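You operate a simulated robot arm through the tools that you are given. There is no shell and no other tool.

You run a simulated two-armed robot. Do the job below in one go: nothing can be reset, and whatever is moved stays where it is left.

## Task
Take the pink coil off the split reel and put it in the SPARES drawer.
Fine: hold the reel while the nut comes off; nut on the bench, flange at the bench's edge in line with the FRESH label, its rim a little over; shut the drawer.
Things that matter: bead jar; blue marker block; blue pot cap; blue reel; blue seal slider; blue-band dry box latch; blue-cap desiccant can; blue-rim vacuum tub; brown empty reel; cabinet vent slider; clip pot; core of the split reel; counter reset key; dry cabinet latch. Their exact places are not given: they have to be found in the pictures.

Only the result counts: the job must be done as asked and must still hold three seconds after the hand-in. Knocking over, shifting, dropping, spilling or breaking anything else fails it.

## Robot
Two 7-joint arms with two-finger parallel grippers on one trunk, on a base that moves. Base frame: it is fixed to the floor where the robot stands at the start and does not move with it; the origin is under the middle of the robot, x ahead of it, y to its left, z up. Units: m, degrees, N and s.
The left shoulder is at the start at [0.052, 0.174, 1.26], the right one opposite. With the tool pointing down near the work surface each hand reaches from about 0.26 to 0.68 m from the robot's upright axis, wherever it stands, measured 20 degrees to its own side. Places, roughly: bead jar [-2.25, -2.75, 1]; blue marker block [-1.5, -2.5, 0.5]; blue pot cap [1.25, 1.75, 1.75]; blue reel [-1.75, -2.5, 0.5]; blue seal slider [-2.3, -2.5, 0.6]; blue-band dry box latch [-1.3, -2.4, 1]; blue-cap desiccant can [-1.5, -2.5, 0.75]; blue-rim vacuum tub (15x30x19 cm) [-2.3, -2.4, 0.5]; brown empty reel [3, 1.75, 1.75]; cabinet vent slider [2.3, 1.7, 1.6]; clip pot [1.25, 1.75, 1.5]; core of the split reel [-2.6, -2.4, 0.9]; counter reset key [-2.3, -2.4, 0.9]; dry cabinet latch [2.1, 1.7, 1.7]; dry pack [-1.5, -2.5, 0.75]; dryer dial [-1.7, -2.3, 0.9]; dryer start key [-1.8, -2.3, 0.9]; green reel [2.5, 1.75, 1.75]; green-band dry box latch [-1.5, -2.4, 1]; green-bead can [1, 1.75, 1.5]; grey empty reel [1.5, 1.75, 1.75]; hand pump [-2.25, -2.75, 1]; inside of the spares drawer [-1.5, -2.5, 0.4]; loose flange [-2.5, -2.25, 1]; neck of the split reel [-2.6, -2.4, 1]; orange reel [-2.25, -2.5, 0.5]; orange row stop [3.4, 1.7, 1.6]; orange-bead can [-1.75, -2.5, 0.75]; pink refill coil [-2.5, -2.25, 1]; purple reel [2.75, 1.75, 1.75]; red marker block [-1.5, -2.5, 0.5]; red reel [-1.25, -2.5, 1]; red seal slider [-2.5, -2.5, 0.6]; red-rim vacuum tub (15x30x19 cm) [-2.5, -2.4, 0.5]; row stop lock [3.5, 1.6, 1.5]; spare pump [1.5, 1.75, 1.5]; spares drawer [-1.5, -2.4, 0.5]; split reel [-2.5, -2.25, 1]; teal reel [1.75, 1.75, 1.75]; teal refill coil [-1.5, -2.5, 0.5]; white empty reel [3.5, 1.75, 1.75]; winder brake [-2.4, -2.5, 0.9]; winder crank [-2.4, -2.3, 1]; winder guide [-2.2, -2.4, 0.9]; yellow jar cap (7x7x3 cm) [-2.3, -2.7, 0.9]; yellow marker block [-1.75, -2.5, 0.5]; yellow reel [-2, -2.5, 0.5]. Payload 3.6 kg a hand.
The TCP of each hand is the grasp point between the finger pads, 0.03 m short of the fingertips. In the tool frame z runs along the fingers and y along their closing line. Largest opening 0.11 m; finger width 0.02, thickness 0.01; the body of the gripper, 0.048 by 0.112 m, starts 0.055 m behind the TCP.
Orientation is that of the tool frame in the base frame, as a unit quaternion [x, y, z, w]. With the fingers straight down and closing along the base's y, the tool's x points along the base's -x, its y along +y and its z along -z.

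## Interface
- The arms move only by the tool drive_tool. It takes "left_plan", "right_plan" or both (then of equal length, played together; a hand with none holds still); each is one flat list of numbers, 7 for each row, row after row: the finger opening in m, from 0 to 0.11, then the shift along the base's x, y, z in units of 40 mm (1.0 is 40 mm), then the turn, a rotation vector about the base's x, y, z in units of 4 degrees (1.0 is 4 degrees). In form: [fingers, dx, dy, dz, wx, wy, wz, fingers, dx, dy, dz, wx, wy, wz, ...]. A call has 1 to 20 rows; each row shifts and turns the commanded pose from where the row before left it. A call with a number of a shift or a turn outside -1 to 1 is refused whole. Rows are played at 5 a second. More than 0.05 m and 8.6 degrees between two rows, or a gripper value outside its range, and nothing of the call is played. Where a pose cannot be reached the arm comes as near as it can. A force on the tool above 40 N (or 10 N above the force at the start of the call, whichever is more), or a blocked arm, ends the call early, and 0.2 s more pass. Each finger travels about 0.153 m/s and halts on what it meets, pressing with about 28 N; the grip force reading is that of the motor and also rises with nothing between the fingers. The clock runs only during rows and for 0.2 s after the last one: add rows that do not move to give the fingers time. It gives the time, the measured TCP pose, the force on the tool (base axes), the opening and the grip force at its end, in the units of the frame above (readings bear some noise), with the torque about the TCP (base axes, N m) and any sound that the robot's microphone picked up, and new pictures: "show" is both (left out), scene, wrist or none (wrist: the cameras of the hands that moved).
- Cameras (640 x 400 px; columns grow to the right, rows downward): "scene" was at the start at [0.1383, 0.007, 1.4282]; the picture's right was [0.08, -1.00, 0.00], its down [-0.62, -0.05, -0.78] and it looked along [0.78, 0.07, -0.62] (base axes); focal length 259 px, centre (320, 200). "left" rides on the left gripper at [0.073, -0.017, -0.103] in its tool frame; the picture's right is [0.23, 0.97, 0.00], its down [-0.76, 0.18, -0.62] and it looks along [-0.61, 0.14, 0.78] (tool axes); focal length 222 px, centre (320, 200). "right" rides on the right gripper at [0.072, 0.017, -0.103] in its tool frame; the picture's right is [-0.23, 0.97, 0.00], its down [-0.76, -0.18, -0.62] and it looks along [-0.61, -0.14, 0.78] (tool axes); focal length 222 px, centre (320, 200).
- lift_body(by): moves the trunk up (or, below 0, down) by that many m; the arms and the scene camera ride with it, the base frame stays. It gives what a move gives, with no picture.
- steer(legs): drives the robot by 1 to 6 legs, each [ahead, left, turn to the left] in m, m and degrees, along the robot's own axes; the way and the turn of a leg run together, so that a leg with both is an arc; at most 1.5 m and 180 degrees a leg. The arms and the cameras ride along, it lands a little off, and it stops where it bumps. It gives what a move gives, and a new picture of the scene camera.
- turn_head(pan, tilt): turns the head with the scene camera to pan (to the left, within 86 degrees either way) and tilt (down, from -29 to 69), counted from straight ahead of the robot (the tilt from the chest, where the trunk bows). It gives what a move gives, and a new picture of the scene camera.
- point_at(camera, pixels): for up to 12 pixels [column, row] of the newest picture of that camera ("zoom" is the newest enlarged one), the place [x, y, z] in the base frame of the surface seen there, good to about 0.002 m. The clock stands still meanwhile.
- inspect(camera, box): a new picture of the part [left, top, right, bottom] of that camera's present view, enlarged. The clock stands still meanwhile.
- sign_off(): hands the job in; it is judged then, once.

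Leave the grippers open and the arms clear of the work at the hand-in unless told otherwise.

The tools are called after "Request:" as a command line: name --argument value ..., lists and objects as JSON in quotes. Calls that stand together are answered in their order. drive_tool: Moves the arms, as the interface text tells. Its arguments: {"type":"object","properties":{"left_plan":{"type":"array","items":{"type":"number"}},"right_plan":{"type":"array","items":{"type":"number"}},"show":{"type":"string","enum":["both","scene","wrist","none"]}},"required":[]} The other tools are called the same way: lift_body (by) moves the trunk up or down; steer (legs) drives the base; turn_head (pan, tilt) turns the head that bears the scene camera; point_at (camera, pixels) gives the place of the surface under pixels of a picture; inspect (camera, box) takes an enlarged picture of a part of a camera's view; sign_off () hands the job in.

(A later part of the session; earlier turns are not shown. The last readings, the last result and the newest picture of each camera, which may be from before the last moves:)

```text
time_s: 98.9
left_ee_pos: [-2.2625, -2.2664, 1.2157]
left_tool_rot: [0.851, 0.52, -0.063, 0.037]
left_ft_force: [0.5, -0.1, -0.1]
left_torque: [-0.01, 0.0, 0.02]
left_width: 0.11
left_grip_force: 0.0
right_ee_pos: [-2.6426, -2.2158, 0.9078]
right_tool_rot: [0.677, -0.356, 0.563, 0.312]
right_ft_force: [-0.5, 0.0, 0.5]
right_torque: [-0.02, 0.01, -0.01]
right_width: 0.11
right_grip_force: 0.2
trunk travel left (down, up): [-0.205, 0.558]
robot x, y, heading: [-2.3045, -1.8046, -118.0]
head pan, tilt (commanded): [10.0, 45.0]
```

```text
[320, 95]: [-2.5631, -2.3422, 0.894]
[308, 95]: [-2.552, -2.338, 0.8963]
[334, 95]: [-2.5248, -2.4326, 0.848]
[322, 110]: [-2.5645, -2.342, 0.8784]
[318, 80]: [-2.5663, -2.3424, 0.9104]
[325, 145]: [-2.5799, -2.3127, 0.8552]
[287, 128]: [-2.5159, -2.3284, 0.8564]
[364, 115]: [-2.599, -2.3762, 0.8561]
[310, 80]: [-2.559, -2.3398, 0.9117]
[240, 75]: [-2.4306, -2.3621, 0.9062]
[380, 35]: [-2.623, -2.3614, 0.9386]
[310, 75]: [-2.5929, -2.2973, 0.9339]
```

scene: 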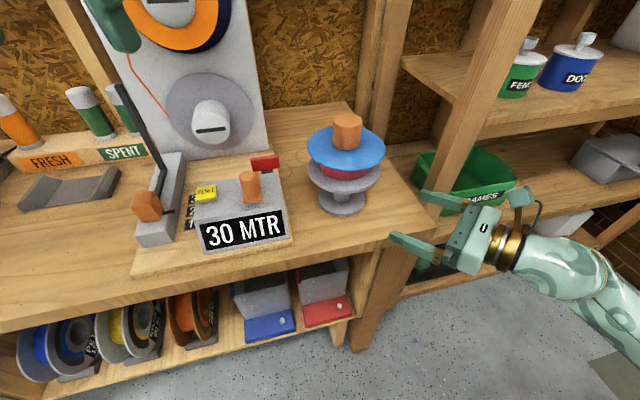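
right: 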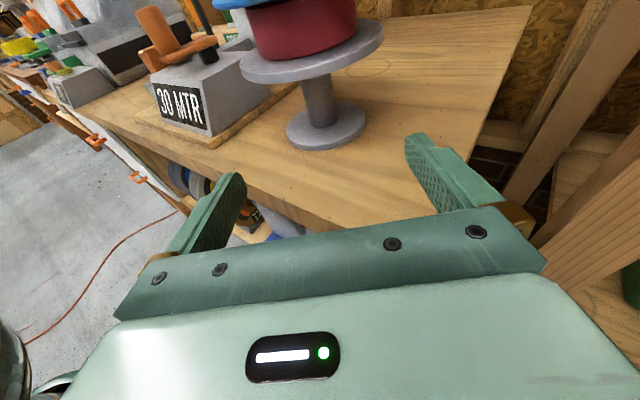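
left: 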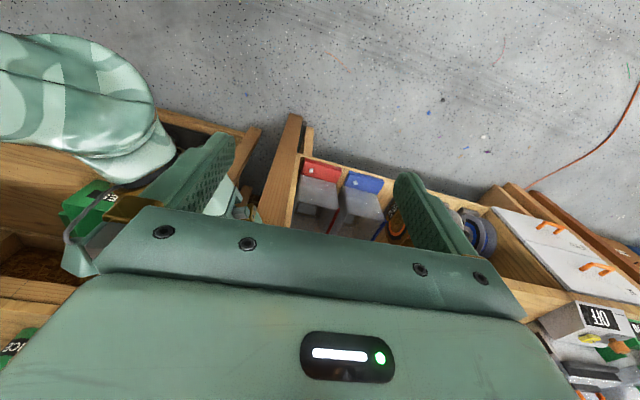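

The neck's axis comes out at (-2.554, -2.356), which agrees with before. I'll reach in 0.151 m along the pointing line and 2 cm lower, so the fingertips straddle the neck.

Request:
drive_tool --right_plan '[0.11, 0.251, -0.399, -0.12, 0, 0, 0, 0.11, 0.251, -0.399, -0.12, 0, 0, 0, 0.11, 0.251, -0.399, -0.12, 0, 0, 0, 0.11, 0.251, -0.399, -0.08, 0, 0, 0, 0.11, 0.251, -0.399, -0.04, 0, 0, 0, 0.11, 0.251, -0.399, -0.02, 0, 0, 0, 0.11, 0.251, -0.399, 0, 0, 0, 0, 0.11, 0.251, -0.399, 0, 0, 0, 0, 0.11, 0, 0, 0, 0, 0, 0]'

```text
time_s: 100.9
left_ee_pos: [-2.2634, -2.2654, 1.2161]
left_tool_rot: [0.851, 0.521, -0.064, 0.037]
left_ft_force: [0.5, 0.1, -0.1]
left_torque: [0.02, -0.02, 0.01]
left_width: 0.1099
left_grip_force: 0.1
right_ee_pos: [-2.5636, -2.344, 0.8878]
right_tool_rot: [0.678, -0.356, 0.563, 0.311]
right_ft_force: [-0.8, 0.1, 0.0]
right_torque: [-0.01, 0.01, -0.01]
right_width: 0.1099
right_grip_force: 0.0
trunk travel left (down, up): [-0.205, 0.558]
robot x, y, heading: [-2.3013, -1.8081, -118.1]
head pan, tilt (commanded): [10.0, 45.0]
```

scene: 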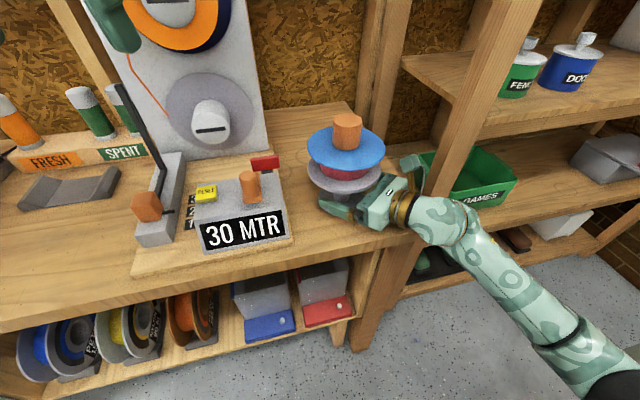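
right: 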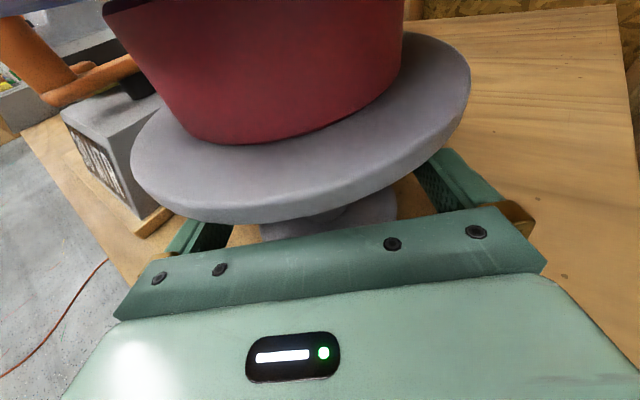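

The fingers are straddling the neck with no contact force, centred to about 1.4 mm. I'll close gently.

Request:
drive_tool --right_plan '[0.08, 0, 0, 0, 0, 0, 0, 0.05, 0, 0, 0, 0, 0, 0, 0.042, 0, 0, 0, 0, 0, 0, 0.037, 0, 0, 0, 0, 0, 0, 0.034, 0, 0, 0, 0, 0, 0, 0.031, 0, 0, 0, 0, 0, 0, 0.025, 0, 0, 0, 0, 0, 0, 0.02, 0, 0, 0, 0, 0, 0, 0.02, 0, 0, 0, 0, 0, 0]'

```text
time_s: 102.9
left_ee_pos: [-2.2628, -2.2657, 1.2148]
left_tool_rot: [0.851, 0.521, -0.063, 0.036]
left_ft_force: [-0.4, -0.4, 0.3]
left_torque: [0.01, -0.03, 0.01]
left_width: 0.1101
left_grip_force: 0.1
right_ee_pos: [-2.5641, -2.3435, 0.8871]
right_tool_rot: [0.678, -0.356, 0.563, 0.311]
right_ft_force: [3.0, 1.3, 2.1]
right_torque: [0.2, -0.32, 0.02]
right_width: 0.0332
right_grip_force: 27.9
trunk travel left (down, up): [-0.205, 0.558]
robot x, y, heading: [-2.3037, -1.8054, -118.0]
head pan, tilt (commanded): [10.0, 45.0]
```

scene: 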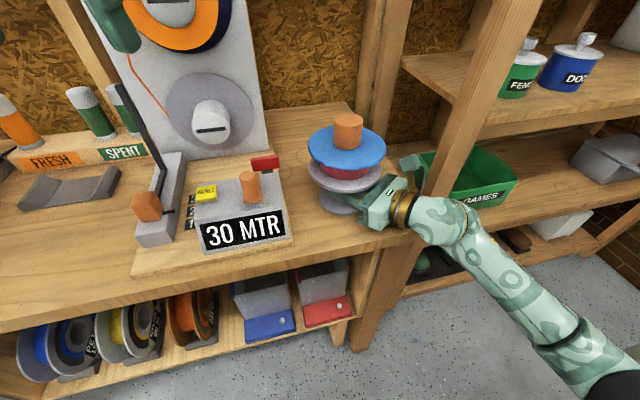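
right: 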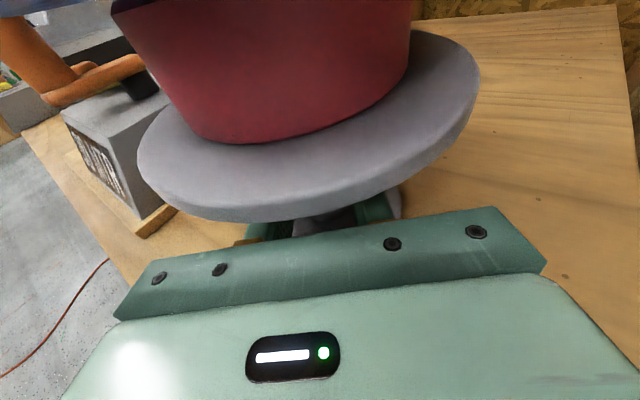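

The neck is held: the width reads 0.033, the grip 27.9 N, and hardly any side force. Now I'll bring the left hand upright and over the nut, staying high at z≈1.15.

Request:
drive_tool --left_plan '[0.11, -0.728, -0.225, 0, 0.454, -0.25, 0, 0.11, -0.728, -0.225, 0, 0.454, -0.25, 0, 0.11, -0.728, -0.225, 0, 0.454, -0.25, 0, 0.11, -0.728, -0.225, 0, 0.454, -0.25, 0, 0.11, -0.728, -0.225, -0.2, 0, 0, 0, 0.11, -0.728, -0.225, -0.3, 0, 0, 0, 0.11, -0.728, -0.225, -0.3, 0, 0, 0, 0.11, -0.728, -0.225, -0.3, 0, 0, 0, 0.11, -0.728, -0.225, -0.3, 0, 0, 0, 0.11, -0.728, -0.225, -0.2, 0, 0, 0, 0.11, 0, 0, 0, 0, 0, 0]'

```text
time_s: 105.3
left_ee_pos: [-2.4539, -2.3278, 1.1711]
left_tool_rot: [0.853, 0.522, -0.001, 0.001]
left_ft_force: [0.1, 0.0, 0.4]
left_torque: [0.01, 0.02, -0.02]
left_width: 0.11
left_grip_force: 0.1
left hand out of reach, approached as far as the arm can: row 3, 4, 5, 9, 10
right_ee_pos: [-2.5638, -2.345, 0.8883]
right_tool_rot: [0.677, -0.356, 0.564, 0.312]
right_ft_force: [0.9, -3.4, 4.5]
right_torque: [-0.03, -0.49, -0.1]
right_width: 0.033
right_grip_force: 28.0
trunk travel left (down, up): [-0.205, 0.558]
robot x, y, heading: [-2.3015, -1.8048, -117.8]
head pan, tilt (commanded): [10.0, 45.0]
```

scene: 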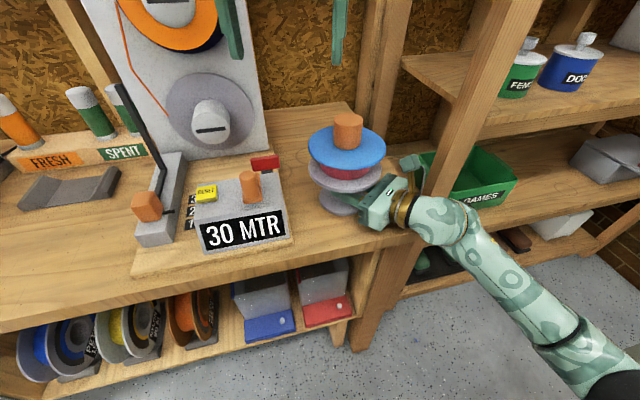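
left: 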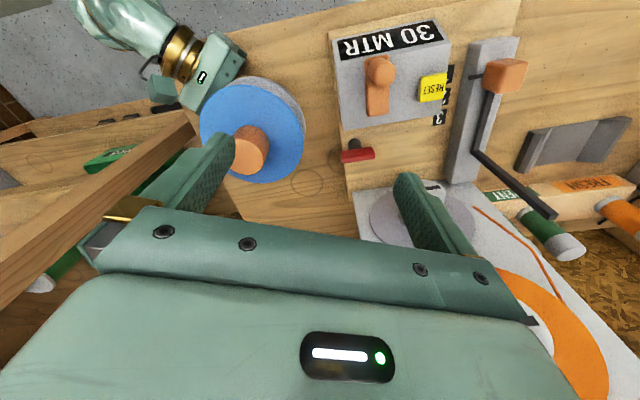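

The left hand stopped 0.1 m short because it's too high for that reach. I'll lower it to z 1.08, where the fingertips still clear the 1.036 nut top, then continue over the nut.

Request:
drive_tool --left_plan '[0.11, 0, 0, -0.6, 0, 0, 0, 0.11, 0, 0, -0.6, 0, 0, 0, 0.11, 0, 0, -0.6, 0, 0, 0, 0.11, 0, 0, -0.45, 0, 0, 0, 0.11, -0.625, -0.175, 0, 0, 0, 0, 0.11, -0.625, -0.175, 0, 0, 0, 0, 0.11, -0.625, -0.175, 0, 0, 0, 0, 0.11, -0.625, -0.175, 0, 0, 0, 0, 0.11, 0, 0, 0, 0, 0, 0]'

```text
time_s: 107.3
left_ee_pos: [-2.5531, -2.3548, 1.0802]
left_tool_rot: [0.853, 0.522, 0.0, 0.001]
left_ft_force: [-0.8, 0.1, -1.1]
left_torque: [-0.06, 0.01, 0.02]
left_width: 0.1099
left_grip_force: 0.0
right_ee_pos: [-2.5626, -2.3441, 0.8874]
right_tool_rot: [0.678, -0.356, 0.563, 0.311]
right_ft_force: [0.6, -0.7, 5.5]
right_torque: [0.09, -0.55, -0.08]
right_width: 0.0331
right_grip_force: 27.7
trunk travel left (down, up): [-0.205, 0.558]
robot x, y, heading: [-2.3011, -1.8037, -117.9]
head pan, tilt (commanded): [10.0, 45.0]
```

scene: 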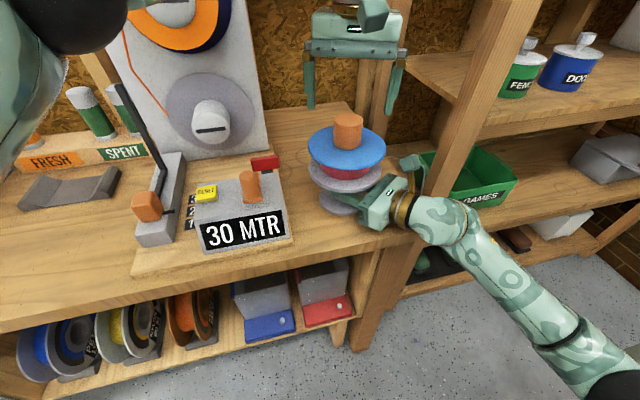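
left: 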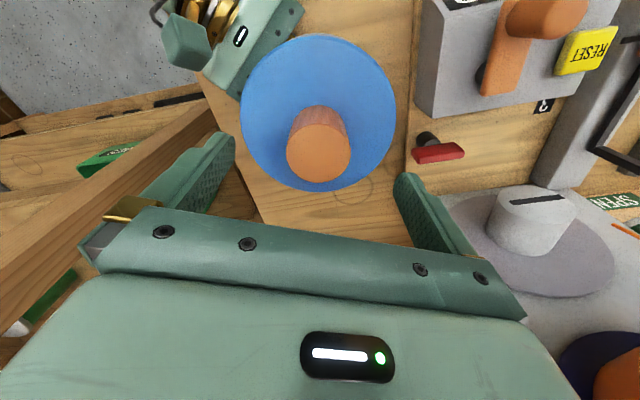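

The left hand looks to be above the nut, which is at (318, 150) in its wrist view. I'll measure the nut's top from this view to confirm the centring.

Request:
point_at --camera "left" --pixels '[[318, 152], [288, 148], [349, 148], [318, 180], [318, 125], [318, 112], [210, 180], [415, 200]]'

Request:
inspect --camera "left" --box '[220, 20, 420, 220]'

```text
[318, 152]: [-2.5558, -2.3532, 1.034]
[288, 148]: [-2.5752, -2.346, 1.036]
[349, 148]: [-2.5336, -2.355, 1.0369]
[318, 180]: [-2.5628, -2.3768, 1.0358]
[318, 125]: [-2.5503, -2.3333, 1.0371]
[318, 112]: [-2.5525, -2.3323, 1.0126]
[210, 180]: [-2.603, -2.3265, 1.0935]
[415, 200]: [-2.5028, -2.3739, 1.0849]
```

```text
2.00 times, centred on (320, 120) of left
```

zoom: 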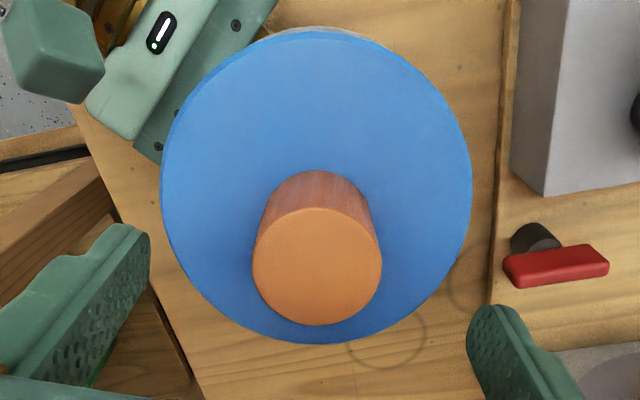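

The nut centre is (-2.5555, -2.3545), so I'm 2 mm off. I'll correct that, lower to TCP z 1.024 with the tips 6 mm above the flange, and close on the nut.

Request:
drive_tool --left_plan '[0.11, -0.055, 0, -0.35, 0, 0, 0, 0.11, 0, 0, -0.35, 0, 0, 0, 0.11, 0, 0, -0.35, 0, 0, 0, 0.11, 0, 0, -0.35, 0, 0, 0, 0.09, 0, 0, 0, 0, 0, 0, 0.065, 0, 0, 0, 0, 0, 0, 0.055, 0, 0, 0, 0, 0, 0, 0.05, 0, 0, 0, 0, 0, 0, 0.047, 0, 0, 0, 0, 0, 0, 0.044, 0, 0, 0, 0, 0, 0, 0.035, 0, 0, 0, 0, 0, 0, 0.03, 0, 0, 0, 0, 0, 0, 0.03, 0, 0, 0, 0, 0, 0]'

```text
time_s: 110.1
left_ee_pos: [-2.5544, -2.3541, 1.0242]
left_tool_rot: [0.853, 0.522, -0.001, 0.0]
left_ft_force: [-2.6, 1.4, 0.1]
left_torque: [0.19, 0.39, -0.01]
left_width: 0.0468
left_grip_force: 28.4
right_ee_pos: [-2.5636, -2.3445, 0.887]
right_tool_rot: [0.677, -0.356, 0.563, 0.312]
right_ft_force: [2.7, -2.4, 5.2]
right_torque: [0.12, -0.51, -0.05]
right_width: 0.033
right_grip_force: 28.3
trunk travel left (down, up): [-0.205, 0.558]
robot x, y, heading: [-2.3013, -1.8066, -118.2]
head pan, tilt (commanded): [10.0, 45.0]
```

scene: 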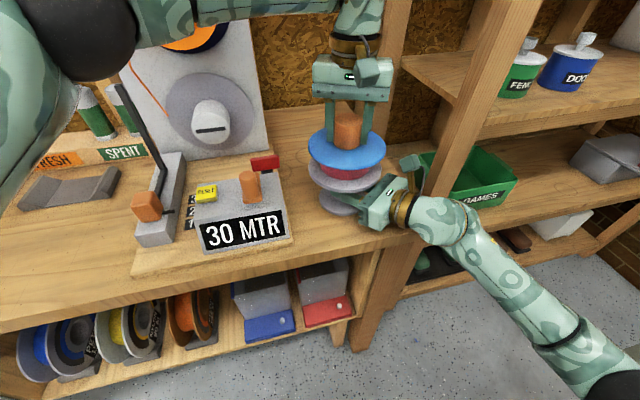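
left: 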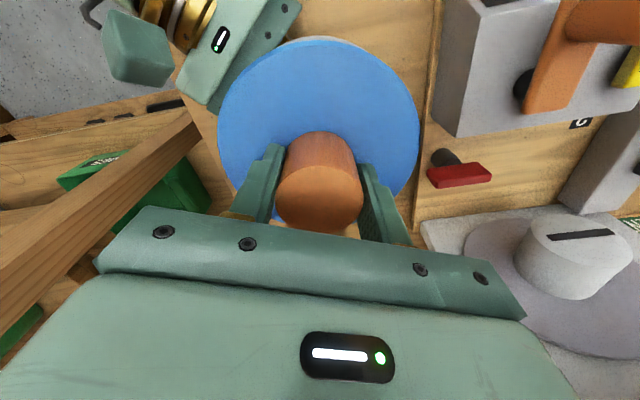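

The nut is gripped, width 0.0468. I'll turn it gently anticlockwise, 12° first, and read the torques.

Request:
drive_tool --left_plan '[0.03, 0, 0, 0, 0, 0, 0.5, 0.03, 0, 0, 0, 0, 0, 0.5, 0.03, 0, 0, 0, 0, 0, 0.5, 0.03, 0, 0, 0, 0, 0, 0.5, 0.03, 0, 0, 0, 0, 0, 0.5, 0.03, 0, 0, 0, 0, 0, 0.5]'

```text
time_s: 111.5
left_ee_pos: [-2.5547, -2.3547, 1.0231]
left_tool_rot: [0.794, 0.608, 0.0, 0.0]
left_ft_force: [-2.3, 7.4, 1.5]
left_torque: [0.39, 0.29, 0.0]
left_width: 0.0468
left_grip_force: 27.8
right_ee_pos: [-2.5635, -2.3441, 0.8872]
right_tool_rot: [0.678, -0.356, 0.563, 0.311]
right_ft_force: [2.2, -7.6, 2.8]
right_torque: [0.51, -0.44, -0.08]
right_width: 0.0336
right_grip_force: 27.9
trunk travel left (down, up): [-0.205, 0.558]
robot x, y, heading: [-2.3016, -1.8043, -117.9]
head pan, tilt (commanded): [10.0, 45.0]
```

scene: 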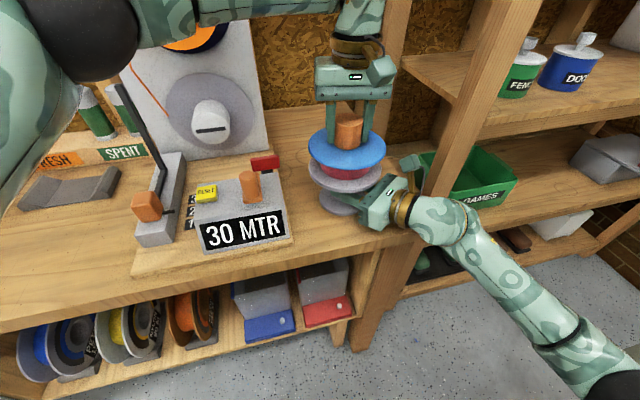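
left: 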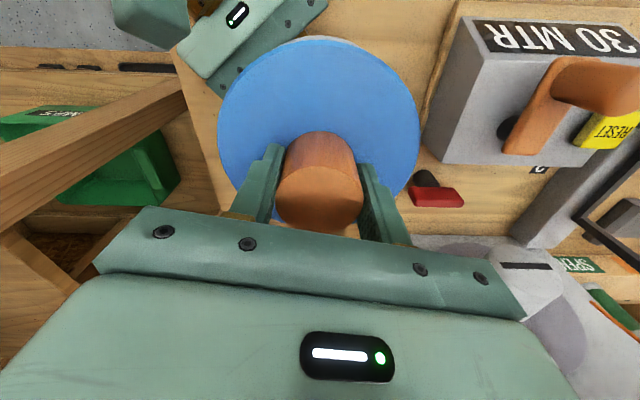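

The nut turned 12° with almost no torque. I'll turn a further 40°, in small steps, and watch the vertical force for the thread lift.

Request:
drive_tool --left_plan '[0.03, 0, 0, 0, 0, 0, 1, 0.03, 0, 0, 0, 0, 0, 1, 0.03, 0, 0, 0, 0, 0, 1, 0.03, 0, 0, 0, 0, 0, 1, 0.03, 0, 0, 0, 0, 0, 1, 0.03, 0, 0, 0, 0, 0, 1, 0.03, 0, 0, 0, 0, 0, 1, 0.03, 0, 0, 0, 0, 0, 1, 0.03, 0, 0, 0, 0, 0, 1, 0.03, 0, 0, 0, 0, 0, 1]'

```text
time_s: 113.7
left_ee_pos: [-2.555, -2.3531, 1.0236]
left_tool_rot: [0.537, 0.844, -0.001, 0.002]
left_ft_force: [-14.2, -0.5, 9.1]
left_torque: [-0.19, 1.2, -0.02]
left_width: 0.0469
left_grip_force: 27.9
right_ee_pos: [-2.5643, -2.3424, 0.8878]
right_tool_rot: [0.677, -0.355, 0.564, 0.311]
right_ft_force: [11.7, -3.9, 2.2]
right_torque: [0.26, 0.05, -0.04]
right_width: 0.0331
right_grip_force: 28.1
trunk travel left (down, up): [-0.205, 0.558]
robot x, y, heading: [-2.3038, -1.8059, -117.8]
head pan, tilt (commanded): [10.0, 45.0]
```

scene: 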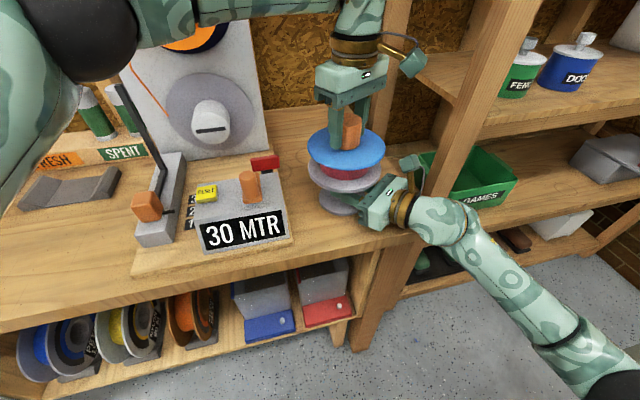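
left: 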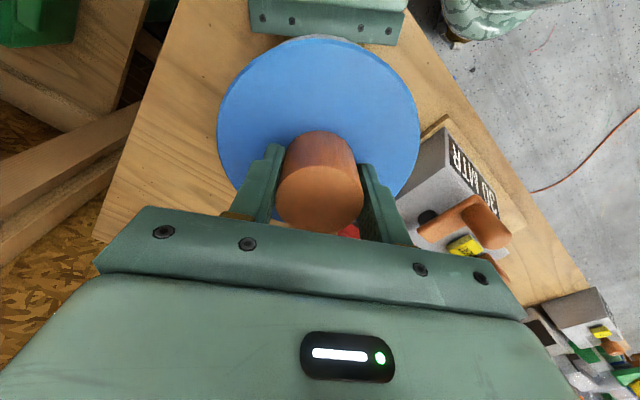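

The upward force rose to 9 N, so the nut is climbing (right-hand thread, correct direction). There's also a 14 N sideways push. I'll ease up 1.5 mm and shift 1.5 mm along the push to relieve both.

Request:
drive_tool --left_plan '[0.03, -0.02, 0, 0.02, 0, 0, 0, 0.03, -0.02, 0, 0.02, 0, 0, 0, 0.03, 0, 0, 0, 0, 0, 0]' --show "none"

```text
time_s: 114.5
left_ee_pos: [-2.5552, -2.3535, 1.0252]
left_tool_rot: [0.537, 0.844, 0.0, 0.002]
left_ft_force: [-1.4, -3.3, -0.8]
left_torque: [-0.26, 0.4, 0.0]
left_width: 0.047
left_grip_force: 27.5
right_ee_pos: [-2.5648, -2.3431, 0.8877]
right_tool_rot: [0.677, -0.357, 0.563, 0.313]
right_ft_force: [5.4, 4.6, 4.6]
right_torque: [-0.04, -0.73, 0.12]
right_width: 0.0331
right_grip_force: 27.5
trunk travel left (down, up): [-0.205, 0.558]
robot x, y, heading: [-2.3065, -1.8037, -118.3]
head pan, tilt (commanded): [10.0, 45.0]
```

Both forces are gone, so the thread lifts about 1.5 mm per 52°. I'll keep turning with a matching lift of 0.12 mm per 4° row.

Request:
drive_tool --left_plan '[0.03, 0, 0, 0.003, 0, 0, 1, 0.03, 0, 0, 0.003, 0, 0, 1, 0.03, 0, 0, 0.003, 0, 0, 1, 0.03, 0, 0, 0.003, 0, 0, 1, 0.03, 0, 0, 0.003, 0, 0, 1, 0.03, 0, 0, 0.003, 0, 0, 1, 0.03, 0, 0, 0.003, 0, 0, 1, 0.03, 0, 0, 0.003, 0, 0, 1, 0.03, 0, 0, 0.003, 0, 0, 1, 0.03, 0, 0, 0.003, 0, 0, 1]' --show "none"

```text
time_s: 116.7
left_ee_pos: [-2.5564, -2.3564, 1.0254]
left_tool_rot: [0.217, 0.976, -0.001, 0.002]
left_ft_force: [-0.6, -7.5, -10.3]
left_torque: [-0.54, 0.41, 0.0]
left_width: 0.0467
left_grip_force: 27.8
right_ee_pos: [-2.564, -2.3445, 0.888]
right_tool_rot: [0.677, -0.356, 0.563, 0.312]
right_ft_force: [0.1, 7.1, 8.6]
right_torque: [-0.41, -0.56, 0.04]
right_width: 0.0332
right_grip_force: 28.3
trunk travel left (down, up): [-0.205, 0.558]
robot x, y, heading: [-2.3057, -1.8038, -117.8]
head pan, tilt (commanded): [10.0, 45.0]
```

Now the force is -10 N, so I lifted too fast and the thread's real pitch is finer. I'll ease back down 1.5 mm and a touch in -y, read, then turn without lift to measure it properly.

Request:
drive_tool --left_plan '[0.03, 0, -0.02, -0.02, 0, 0, 0, 0.03, 0, -0.01, -0.02, 0, 0, 0, 0.03, 0, 0, 0, 0, 0, 0]' --show "none"

Request:
drive_tool --left_plan '[0.03, 0, 0, 0, 0, 0, 1, 0.03, 0, 0, 0, 0, 0, 1, 0.03, 0, 0, 0, 0, 0, 1, 0.03, 0, 0, 0, 0, 0, 1, 0.03, 0, 0, 0, 0, 0, 1, 0.03, 0, 0, 0, 0, 0, 1, 0.03, 0, 0, 0, 0, 0, 0]' --show "none"

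```text
time_s: 117.5
left_ee_pos: [-2.5566, -2.3556, 1.0255]
left_tool_rot: [0.217, 0.976, 0.0, 0.001]
left_ft_force: [-2.9, -0.8, 1.0]
left_torque: [-0.54, 0.23, 0.01]
left_width: 0.0471
left_grip_force: 28.3
right_ee_pos: [-2.5637, -2.3448, 0.8879]
right_tool_rot: [0.678, -0.356, 0.563, 0.311]
right_ft_force: [2.2, -4.6, 7.2]
right_torque: [0.47, -0.22, -0.15]
right_width: 0.033
right_grip_force: 28.4
trunk travel left (down, up): [-0.205, 0.558]
robot x, y, heading: [-2.2998, -1.8022, -118.4]
head pan, tilt (commanded): [10.0, 45.0]
```

```text
time_s: 119.1
left_ee_pos: [-2.5572, -2.3558, 1.0245]
left_tool_rot: [0.009, 1.0, 0.0, 0.001]
left_ft_force: [-7.1, -7.3, 3.7]
left_torque: [-0.67, 0.53, -0.05]
left_width: 0.0472
left_grip_force: 27.5
right_ee_pos: [-2.5635, -2.3433, 0.888]
right_tool_rot: [0.677, -0.357, 0.563, 0.312]
right_ft_force: [3.8, 3.5, 6.6]
right_torque: [-0.2, -0.2, 0.0]
right_width: 0.0329
right_grip_force: 27.6
trunk travel left (down, up): [-0.205, 0.558]
robot x, y, heading: [-2.3022, -1.8053, -118.2]
head pan, tilt (commanded): [10.0, 45.0]
```

The lift works out to about 5–6 mm per turn. I'll continue with 0.06 mm per row and a small lateral relief, up to about 180° of wrist travel.

Request:
drive_tool --left_plan '[0.03, -0.02, -0.02, 0.01, 0, 0, 1, 0.03, 0, 0, 0.0015, 0, 0, 1, 0.03, 0, 0, 0.0015, 0, 0, 1, 0.03, 0, 0, 0.0015, 0, 0, 1, 0.03, 0, 0, 0.0015, 0, 0, 1, 0.03, 0, 0, 0.0015, 0, 0, 1, 0.03, 0, 0, 0.0015, 0, 0, 1, 0.03, 0, 0, 0.0015, 0, 0, 1, 0.03, 0, 0, 0.0015, 0, 0, 1, 0.03, 0, 0, 0.0015, 0, 0, 1, 0.03, 0, 0, 0.0015, 0, 0, 1, 0.03, 0, 0, 0.0015, 0, 0, 1]'

```text
time_s: 121.7
left_ee_pos: [-2.5569, -2.3567, 1.0261]
left_tool_rot: [-0.399, 0.917, 0.0, 0.001]
left_ft_force: [4.6, -10.9, 1.4]
left_torque: [-0.68, -0.38, 0.01]
left_width: 0.0466
left_grip_force: 28.0
right_ee_pos: [-2.5635, -2.3431, 0.8879]
right_tool_rot: [0.677, -0.356, 0.563, 0.312]
right_ft_force: [-2.7, 11.6, 3.6]
right_torque: [-0.4, -0.66, -0.02]
right_width: 0.0331
right_grip_force: 28.1
trunk travel left (down, up): [-0.205, 0.558]
robot x, y, heading: [-2.2981, -1.8065, -118.1]
head pan, tilt (commanded): [10.0, 45.0]
```

scene: 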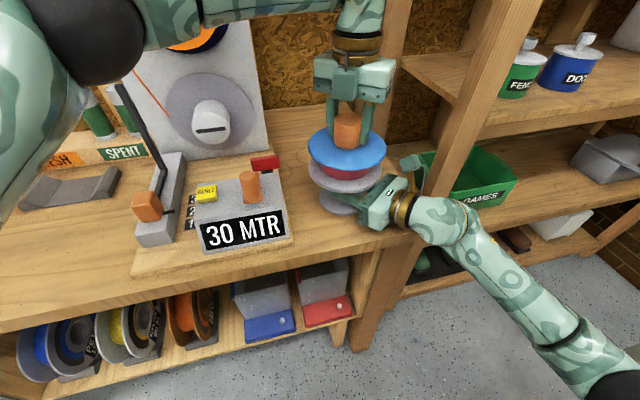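
left: 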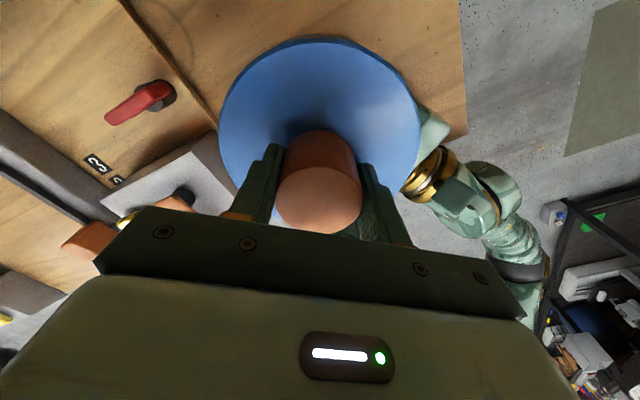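

I've turned 164° so far. I'll check the nut's height against the flange.

Request:
point_at --camera "left" --pixels '[[318, 200], [318, 150], [318, 135], [318, 110], [260, 120], [380, 120]]'

Request:
inspect --camera "scene" --box '[290, 90, 410, 210]'

```text
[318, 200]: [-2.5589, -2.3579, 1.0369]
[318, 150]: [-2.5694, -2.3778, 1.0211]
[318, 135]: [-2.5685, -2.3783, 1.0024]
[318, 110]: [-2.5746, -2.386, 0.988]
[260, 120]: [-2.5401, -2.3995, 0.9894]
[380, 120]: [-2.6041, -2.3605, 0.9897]
```

```text
3.33 times, centred on (350, 150) of scene
```

zoom: 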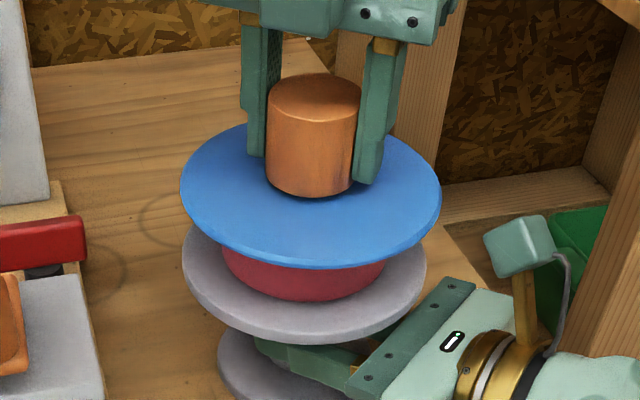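

The nut has risen about 2 mm (top now 1.037), so it's unscrewing at roughly 4.5 mm per turn. I'll continue turning as far as the wrist goes.

Request:
drive_tool --left_plan '[0.03, 0, -0.02, 0.0013, 0, 0, 1, 0.03, 0, -0.01, 0.0013, 0, 0, 1, 0.03, 0, 0, 0.0013, 0, 0, 1, 0.03, 0, 0, 0.0013, 0, 0, 1, 0.03, 0, 0, 0.0013, 0, 0, 1, 0.03, 0, 0, 0.0013, 0, 0, 1, 0.03, 0, 0, 0.0013, 0, 0, 1, 0.03, 0, 0, 0.0013, 0, 0, 1]' --show "none"

```text
time_s: 123.5
left_ee_pos: [-2.5577, -2.3569, 1.0258]
left_tool_rot: [-0.636, 0.771, 0.001, 0.002]
left_ft_force: [2.6, -1.3, -0.3]
left_torque: [-0.04, -0.07, -0.01]
left_width: 0.0469
left_grip_force: 27.1
right_ee_pos: [-2.5643, -2.3447, 0.888]
right_tool_rot: [0.678, -0.356, 0.563, 0.312]
right_ft_force: [-2.0, 1.0, 2.5]
right_torque: [0.24, -0.2, 0.03]
right_width: 0.0335
right_grip_force: 28.0
trunk travel left (down, up): [-0.205, 0.558]
robot x, y, heading: [-2.3033, -1.8052, -118.1]
head pan, tilt (commanded): [10.0, 45.0]
```

I'm at 196° and the forces are nearly zero. I'll go on a bit further.

Request:
drive_tool --left_plan '[0.03, 0, 0, 0.0013, 0, 0, 1, 0.03, 0, 0, 0.0013, 0, 0, 1, 0.03, 0, 0, 0.0013, 0, 0, 1, 0.03, 0, 0, 0.0013, 0, 0, 1, 0.03, 0, 0, 0.0013, 0, 0, 1, 0.03, 0, 0, 0.0013, 0, 0, 1, 0.03, 0, 0, 0.0013, 0, 0, 1, 0.03, 0, 0, 0.0013, 0, 0, 1, 0.03, 0, 0, 0.0013, 0, 0, 1, 0.03, 0, 0, 0.0013, 0, 0, 1]' --show "none"

```text
time_s: 125.7
left_ee_pos: [-2.5563, -2.3599, 1.0281]
left_tool_rot: [0.862, -0.508, -0.002, -0.001]
left_ft_force: [7.9, 1.7, 0.7]
left_torque: [0.04, -0.23, -0.03]
left_width: 0.0468
left_grip_force: 28.2
right_ee_pos: [-2.5642, -2.3436, 0.8866]
right_tool_rot: [0.677, -0.357, 0.563, 0.312]
right_ft_force: [-6.6, -3.7, 0.9]
right_torque: [0.43, -0.69, -0.1]
right_width: 0.0333
right_grip_force: 28.2
trunk travel left (down, up): [-0.205, 0.558]
robot x, y, heading: [-2.3024, -1.8038, -118.3]
head pan, tilt (commanded): [10.0, 45.0]
```

236° and still within reach. I'll continue.

Request:
drive_tool --left_plan '[0.03, 0.01, 0, 0.0013, 0, 0, 1, 0.03, 0.01, 0, 0.0013, 0, 0, 1, 0.03, 0, 0, 0.0013, 0, 0, 1, 0.03, 0, 0, 0.0013, 0, 0, 1, 0.03, 0, 0, 0.0013, 0, 0, 1, 0.03, 0, 0, 0.0013, 0, 0, 1, 0.03, 0, 0, 0.0013, 0, 0, 1, 0.03, 0, 0, 0.0013, 0, 0, 1]' --show "none"

```text
time_s: 127.5
left_ee_pos: [-2.5555, -2.3568, 1.0286]
left_tool_rot: [0.968, -0.251, -0.001, 0.0]
left_ft_force: [5.2, 2.3, -0.1]
left_torque: [0.02, -0.15, 0.02]
left_width: 0.047
left_grip_force: 27.6
right_ee_pos: [-2.5644, -2.3446, 0.8874]
right_tool_rot: [0.677, -0.357, 0.563, 0.312]
right_ft_force: [-6.6, -1.2, 1.1]
right_torque: [0.44, -0.53, -0.11]
right_width: 0.033
right_grip_force: 28.0
trunk travel left (down, up): [-0.205, 0.558]
robot x, y, heading: [-2.3014, -1.8063, -117.8]
head pan, tilt (commanded): [10.0, 45.0]
```

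268°. I'll keep going until either the wrist stops or the nut is free.

Request:
drive_tool --left_plan '[0.03, 0.01, 0, 0.0013, 0, 0, 1, 0.03, 0.01, 0, 0.0013, 0, 0, 1, 0.03, 0, 0, 0.0013, 0, 0, 1, 0.03, 0, 0, 0.0013, 0, 0, 1, 0.03, 0, 0, 0.0013, 0, 0, 1, 0.03, 0, 0, 0.0013, 0, 0, 1, 0.03, 0, 0, 0.0013, 0, 0, 1, 0.03, 0, 0, 0.0013, 0, 0, 1]'

```text
time_s: 129.3
left_ee_pos: [-2.5546, -2.3568, 1.0287]
left_tool_rot: [1.0, 0.026, 0.0, 0.001]
left_ft_force: [4.0, 5.2, 0.6]
left_torque: [0.07, -0.05, -0.02]
left_width: 0.0469
left_grip_force: 27.9
right_ee_pos: [-2.5646, -2.3436, 0.8868]
right_tool_rot: [0.677, -0.356, 0.563, 0.312]
right_ft_force: [-5.0, -3.9, -0.3]
right_torque: [0.67, -0.23, -0.07]
right_width: 0.0334
right_grip_force: 27.8
trunk travel left (down, up): [-0.205, 0.558]
robot x, y, heading: [-2.304, -1.8067, -118.3]
head pan, tilt (commanded): [10.0, 45.0]
```

scene: 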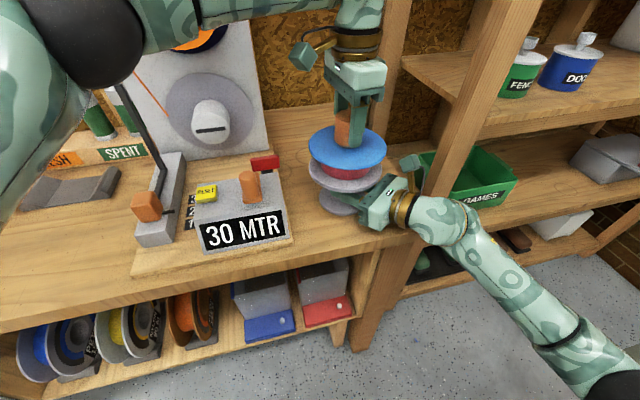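
left: 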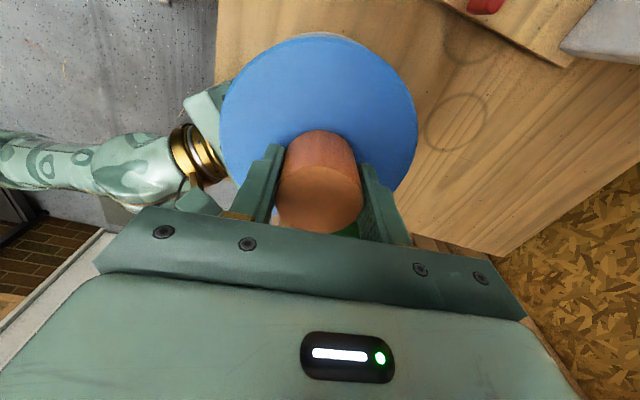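

300° turned. I'll test whether the nut is free by lifting gently, 2 mm.

Request:
drive_tool --left_plan '[0.03, 0, 0, 0.025, 0, 0, 0, 0.03, 0, 0, 0.025, 0, 0, 0, 0.03, 0, 0, 0, 0, 0, 0]' --show "none"

```text
time_s: 130.1
left_ee_pos: [-2.5549, -2.358, 1.0309]
left_tool_rot: [1.0, 0.025, -0.001, 0.0]
left_ft_force: [3.5, 6.9, -3.4]
left_torque: [0.12, -0.07, -0.05]
left_width: 0.047
left_grip_force: 28.5
right_ee_pos: [-2.5645, -2.3438, 0.8875]
right_tool_rot: [0.678, -0.357, 0.563, 0.312]
right_ft_force: [-4.6, -6.7, 1.3]
right_torque: [0.9, -0.27, -0.08]
right_width: 0.0333
right_grip_force: 28.1
trunk travel left (down, up): [-0.205, 0.558]
robot x, y, heading: [-2.3047, -1.8067, -118.0]
head pan, tilt (commanded): [10.0, 45.0]
```

Request:
inspect --camera "left" --box '[240, 90, 400, 250]'

Request:
inspect --camera "scene" --box '[300, 90, 400, 190]'

```text
2.50 times, centred on (320, 170) of left
```

zoom: 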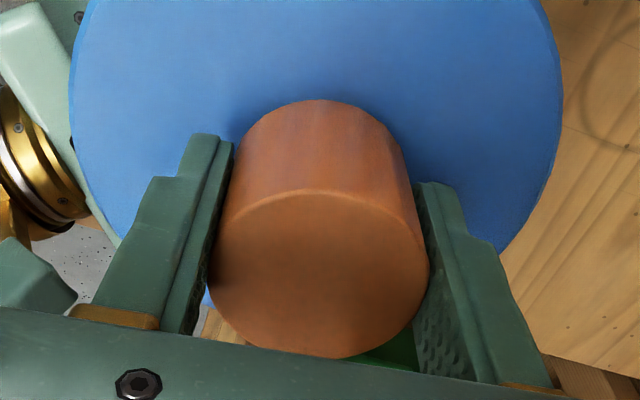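

```text
4.00 times, centred on (350, 140) of scene
```

zoom: 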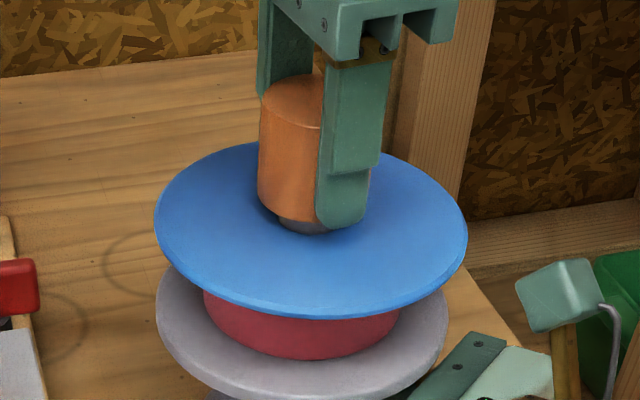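

The zoom now shows a gap under the nut, with the grey post visible below it. I'll measure the nut's top and bottom here.

Request:
point_at --camera "zoom" --pixels '[[290, 95], [288, 210], [285, 150], [300, 226], [300, 250], [270, 200], [350, 215]]'

```text
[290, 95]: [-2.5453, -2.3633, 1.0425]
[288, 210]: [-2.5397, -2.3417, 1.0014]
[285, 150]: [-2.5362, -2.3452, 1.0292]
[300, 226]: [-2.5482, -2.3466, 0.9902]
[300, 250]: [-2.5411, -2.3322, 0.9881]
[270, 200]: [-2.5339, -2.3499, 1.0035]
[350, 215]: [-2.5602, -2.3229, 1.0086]
```

The nut's top is at 1.0425, up about 7 mm. I'll lift a few more millimetres gently and watch the pull.

Request:
drive_tool --left_plan '[0.03, 0, 0.02, 0.025, 0, 0, 0, 0.03, 0, 0.02, 0.025, 0, 0, 0, 0.03, 0, 0, 0, 0, 0, 0]' --show "none"

```text
time_s: 130.9
left_ee_pos: [-2.5551, -2.3566, 1.034]
left_tool_rot: [1.0, 0.025, 0.0, 0.002]
left_ft_force: [2.9, 0.3, -0.1]
left_torque: [0.02, -0.05, -0.01]
left_width: 0.0468
left_grip_force: 27.5
right_ee_pos: [-2.5635, -2.344, 0.8865]
right_tool_rot: [0.678, -0.357, 0.562, 0.312]
right_ft_force: [-3.6, -1.6, 0.2]
right_torque: [0.19, -0.16, 0.01]
right_width: 0.0336
right_grip_force: 27.6
trunk travel left (down, up): [-0.205, 0.558]
robot x, y, heading: [-2.3041, -1.8076, -118.1]
head pan, tilt (commanded): [10.0, 45.0]
```

No pull at all at z 1.034, so the nut is free of the thread. I'll lift it straight up, slowly.

Request:
drive_tool --left_plan '[0.03, 0, 0, 0.1, 0, 0, 0, 0.03, 0, 0, 0.1, 0, 0, 0, 0.03, 0, 0, 0.15, 0, 0, 0, 0.03, 0, 0, 0.15, 0, 0, 0, 0.03, 0, 0, 0.15, 0, 0, 0, 0.03, 0, 0, 0.15, 0, 0, 0, 0.03, 0, 0, 0.15, 0, 0, 0, 0.03, 0, 0, 0, 0, 0, 0]'

```text
time_s: 132.7
left_ee_pos: [-2.5545, -2.3556, 1.073]
left_tool_rot: [1.0, 0.025, 0.0, 0.0]
left_ft_force: [0.0, -0.4, -0.4]
left_torque: [-0.02, -0.04, 0.0]
left_width: 0.0471
left_grip_force: 27.7
right_ee_pos: [-2.5637, -2.3452, 0.8872]
right_tool_rot: [0.678, -0.356, 0.563, 0.311]
right_ft_force: [0.5, 1.1, 0.7]
right_torque: [0.19, -0.14, -0.03]
right_width: 0.0329
right_grip_force: 28.0
trunk travel left (down, up): [-0.205, 0.558]
robot x, y, heading: [-2.3028, -1.8058, -118.0]
head pan, tilt (commanded): [10.0, 45.0]
```

scene: 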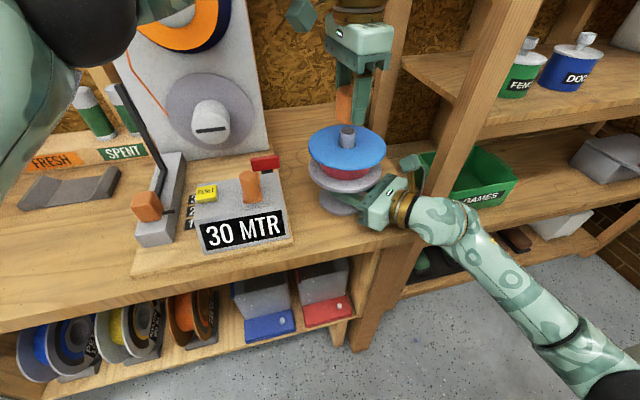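
left: 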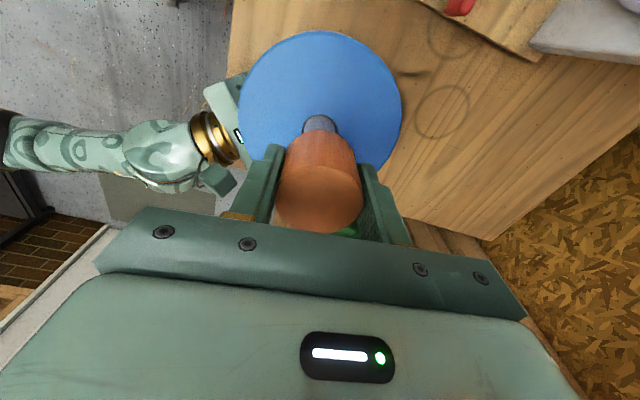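

The nut is off. I need a free bench spot for it, so I'll measure the clear area left of the winder board, plus the dryer's right edge.

Request:
point_at --camera "scene" --pixels '[[133, 265], [125, 225], [80, 240], [40, 255], [10, 270], [5, 225], [60, 225], [100, 210], [30, 205], [110, 180], [60, 300], [347, 132]]'

```text
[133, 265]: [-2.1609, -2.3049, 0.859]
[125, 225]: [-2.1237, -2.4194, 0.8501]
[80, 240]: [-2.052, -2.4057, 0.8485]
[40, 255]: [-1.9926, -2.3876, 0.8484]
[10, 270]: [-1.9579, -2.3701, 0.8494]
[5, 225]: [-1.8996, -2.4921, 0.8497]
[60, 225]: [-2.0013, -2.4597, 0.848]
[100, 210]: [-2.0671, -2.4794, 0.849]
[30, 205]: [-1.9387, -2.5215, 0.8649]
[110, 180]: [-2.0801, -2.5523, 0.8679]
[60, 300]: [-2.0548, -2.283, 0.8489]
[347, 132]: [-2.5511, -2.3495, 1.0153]
```

There's clear bench at x -2.14…-1.9, y -2.25…-2.5. I'll put the nut at about (-2.07, -2.42), away from where the flange will go. The first leg carries it over the console, unwinding the wrist as it goes.

Request:
drive_tool --left_plan '[0.03, 0, 0.1, 0.3, 0, 0, -1, 0.03, 0.2, 0.1, 0.3, 0, 0, -1, 0.03, 0.34, 0.06, 0.2, 0, 0, -1, 0.03, 0.34, 0.06, 0.1, 0, 0, -1, 0.03, 0.34, 0.06, 0.1, 0, 0, -1, 0.03, 0.34, 0.06, 0.1, 0, 0, -1, 0.03, 0.34, 0.06, 0, 0, 0, -1, 0.03, 0.34, 0.06, 0, 0, 0, -1, 0.03, 0.34, 0.06, 0, 0, 0, -1, 0.03, 0.34, 0.06, 0, 0, 0, -1, 0.03, 0.34, 0.06, 0, 0, 0, -1, 0.03, 0.34, 0.06, 0, 0, 0, -1, 0.03, 0.34, 0.06, 0, 0, 0, -1, 0.03, 0.34, 0.06, 0, 0, 0, -1, 0.03, 0.34, 0.06, 0, 0, 0, -1, 0.03, 0.34, 0.06, 0, 0, 0, -1, 0.03, 0.34, 0.06, 0, 0, 0, -1, 0.03, 0.34, 0.06, 0, 0, 0, -1, 0.03, 0.34, 0.06, 0, 0, 0, -1, 0.03, 0.3, 0.06, 0, 0, 0, -1]' --show "scene"

```text
time_s: 136.9
left_ee_pos: [-2.3035, -2.3056, 1.1158]
left_tool_rot: [0.782, -0.624, -0.001, -0.001]
left_ft_force: [-0.3, 0.7, 0.2]
left_torque: [0.0, 0.0, -0.01]
left_width: 0.0468
left_grip_force: 28.2
right_ee_pos: [-2.5642, -2.3439, 0.8875]
right_tool_rot: [0.678, -0.356, 0.563, 0.311]
right_ft_force: [0.0, -0.4, 1.6]
right_torque: [0.19, -0.22, -0.06]
right_width: 0.0329
right_grip_force: 27.8
trunk travel left (down, up): [-0.205, 0.558]
robot x, y, heading: [-2.3022, -1.8049, -118.2]
head pan, tilt (commanded): [10.0, 45.0]
```

scene: 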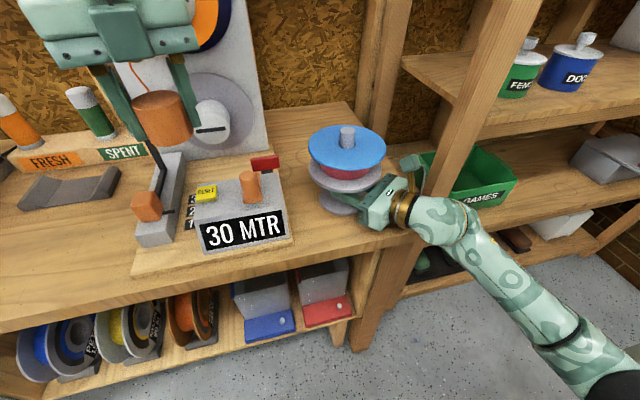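

The reel stands still, the nut is held, and the path is clear. The next leg goes across to above the free spot, still unwinding.

Request:
drive_tool --left_plan '[0.03, 0.3, -0.05, 0, 0, 0, -1, 0.03, 0.3, -0.05, 0, 0, 0, -1, 0.03, 0.3, -0.05, 0, 0, 0, -1, 0.03, 0.3, -0.05, 0, 0, 0, -1, 0.03, 0.3, -0.05, 0, 0, 0, -1, 0.03, 0.3, -0.05, 0, 0, 0, -1, 0.03, 0.3, -0.05, 0, 0, 0, -1, 0.03, 0.3, -0.05, 0, 0, 0, -1, 0.03, 0.3, -0.1, 0, 0, 0, -1, 0.03, 0.3, -0.1, 0, 0, 0, -1, 0.03, 0.3, -0.1, 0, 0, 0, -1, 0.03, 0.3, -0.2, 0, 0, 0, -1, 0.03, 0.3, -0.2, 0, 0, 0, -1, 0.03, 0.3, -0.2, 0, 0, 0, -1, 0.03, 0.3, -0.3, 0, 0, 0, -1, 0.03, 0.3, -0.3, 0, 0, 0, -1, 0.03, 0.3, -0.3, 0, 0, 0, -1, 0.03, 0.3, -0.3, 0, 0, 0, -1, 0.03, 0.3, -0.3, 0, 0, 0, -1, 0.03, 0.14, -0.15, 0, 0, 0, -1]'

```text
time_s: 141.1
left_ee_pos: [-2.0693, -2.4241, 1.1161]
left_tool_rot: [-0.199, 0.98, 0.0, 0.0]
left_ft_force: [0.3, -0.7, -0.4]
left_torque: [-0.01, 0.0, 0.0]
left_width: 0.047
left_grip_force: 28.3
right_ee_pos: [-2.5642, -2.3441, 0.8877]
right_tool_rot: [0.677, -0.356, 0.563, 0.312]
right_ft_force: [-0.1, -0.3, 2.0]
right_torque: [0.2, -0.23, -0.02]
right_width: 0.0329
right_grip_force: 28.0
trunk travel left (down, up): [-0.205, 0.558]
robot x, y, heading: [-2.3001, -1.8047, -118.3]
head pan, tilt (commanded): [10.0, 45.0]
```

scene: 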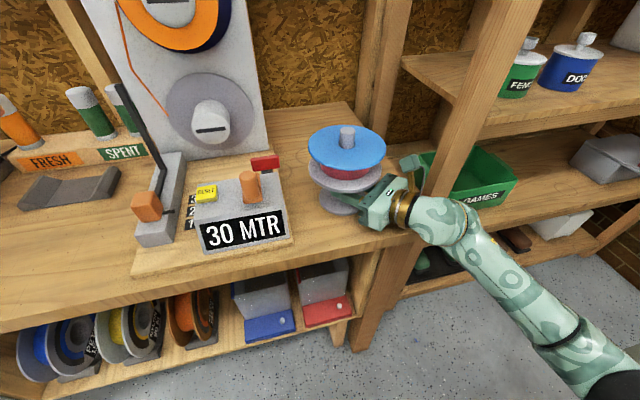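
left: 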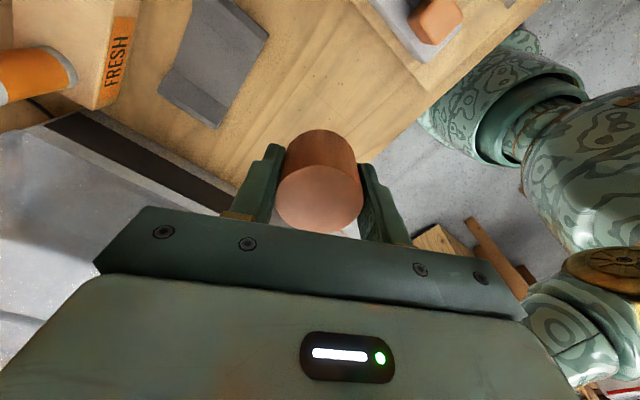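

The hand is above the free spot. I'll lower the nut; its bottom sits about 0.036 below the TCP and the bench is at 0.849, so contact should come near z 0.885.

Request:
drive_tool --left_plan '[0.03, 0, 0, -0.7, 0, 0, 0, 0.03, 0, 0, -0.7, 0, 0, 0, 0.03, 0, 0, -0.7, 0, 0, 0, 0.03, 0, 0, -0.7, 0, 0, 0, 0.03, 0, 0, -0.7, 0, 0, 0, 0.03, 0, 0, -0.7, 0, 0, 0, 0.03, 0, 0, -0.6, 0, 0, 0, 0.03, 0, 0, -0.4, 0, 0, 0, 0.03, 0, 0, -0.2, 0, 0, 0, 0.03, 0, 0, -0.1, 0, 0, 0, 0.03, 0, 0, 0, 0, 0, 0]'

```text
time_s: 143.5
left_ee_pos: [-2.0706, -2.4221, 0.8963]
left_tool_rot: [-0.198, 0.98, 0.001, 0.0]
left_ft_force: [0.1, -0.1, -0.3]
left_torque: [-0.01, 0.02, -0.03]
left_width: 0.047
left_grip_force: 27.9
right_ee_pos: [-2.5643, -2.3444, 0.887]
right_tool_rot: [0.677, -0.356, 0.563, 0.312]
right_ft_force: [0.0, 0.0, 0.2]
right_torque: [0.21, -0.19, 0.04]
right_width: 0.0329
right_grip_force: 28.0
trunk travel left (down, up): [-0.205, 0.558]
robot x, y, heading: [-2.301, -1.8083, -117.9]
head pan, tilt (commanded): [10.0, 45.0]
```

scene: 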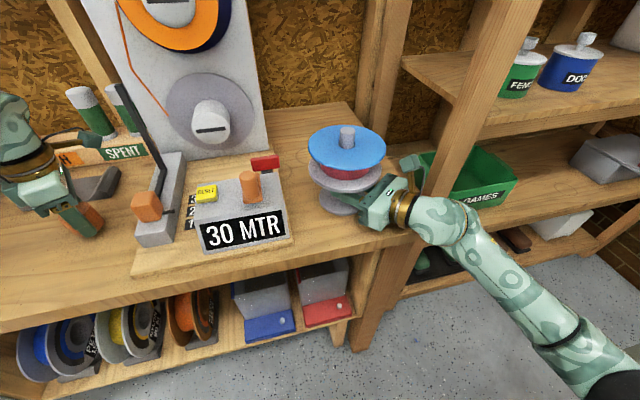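
left: 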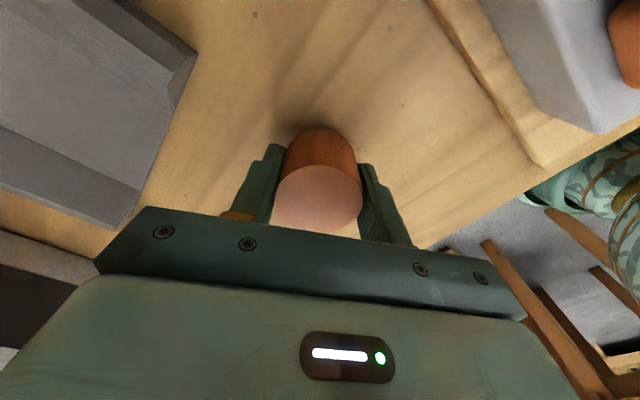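

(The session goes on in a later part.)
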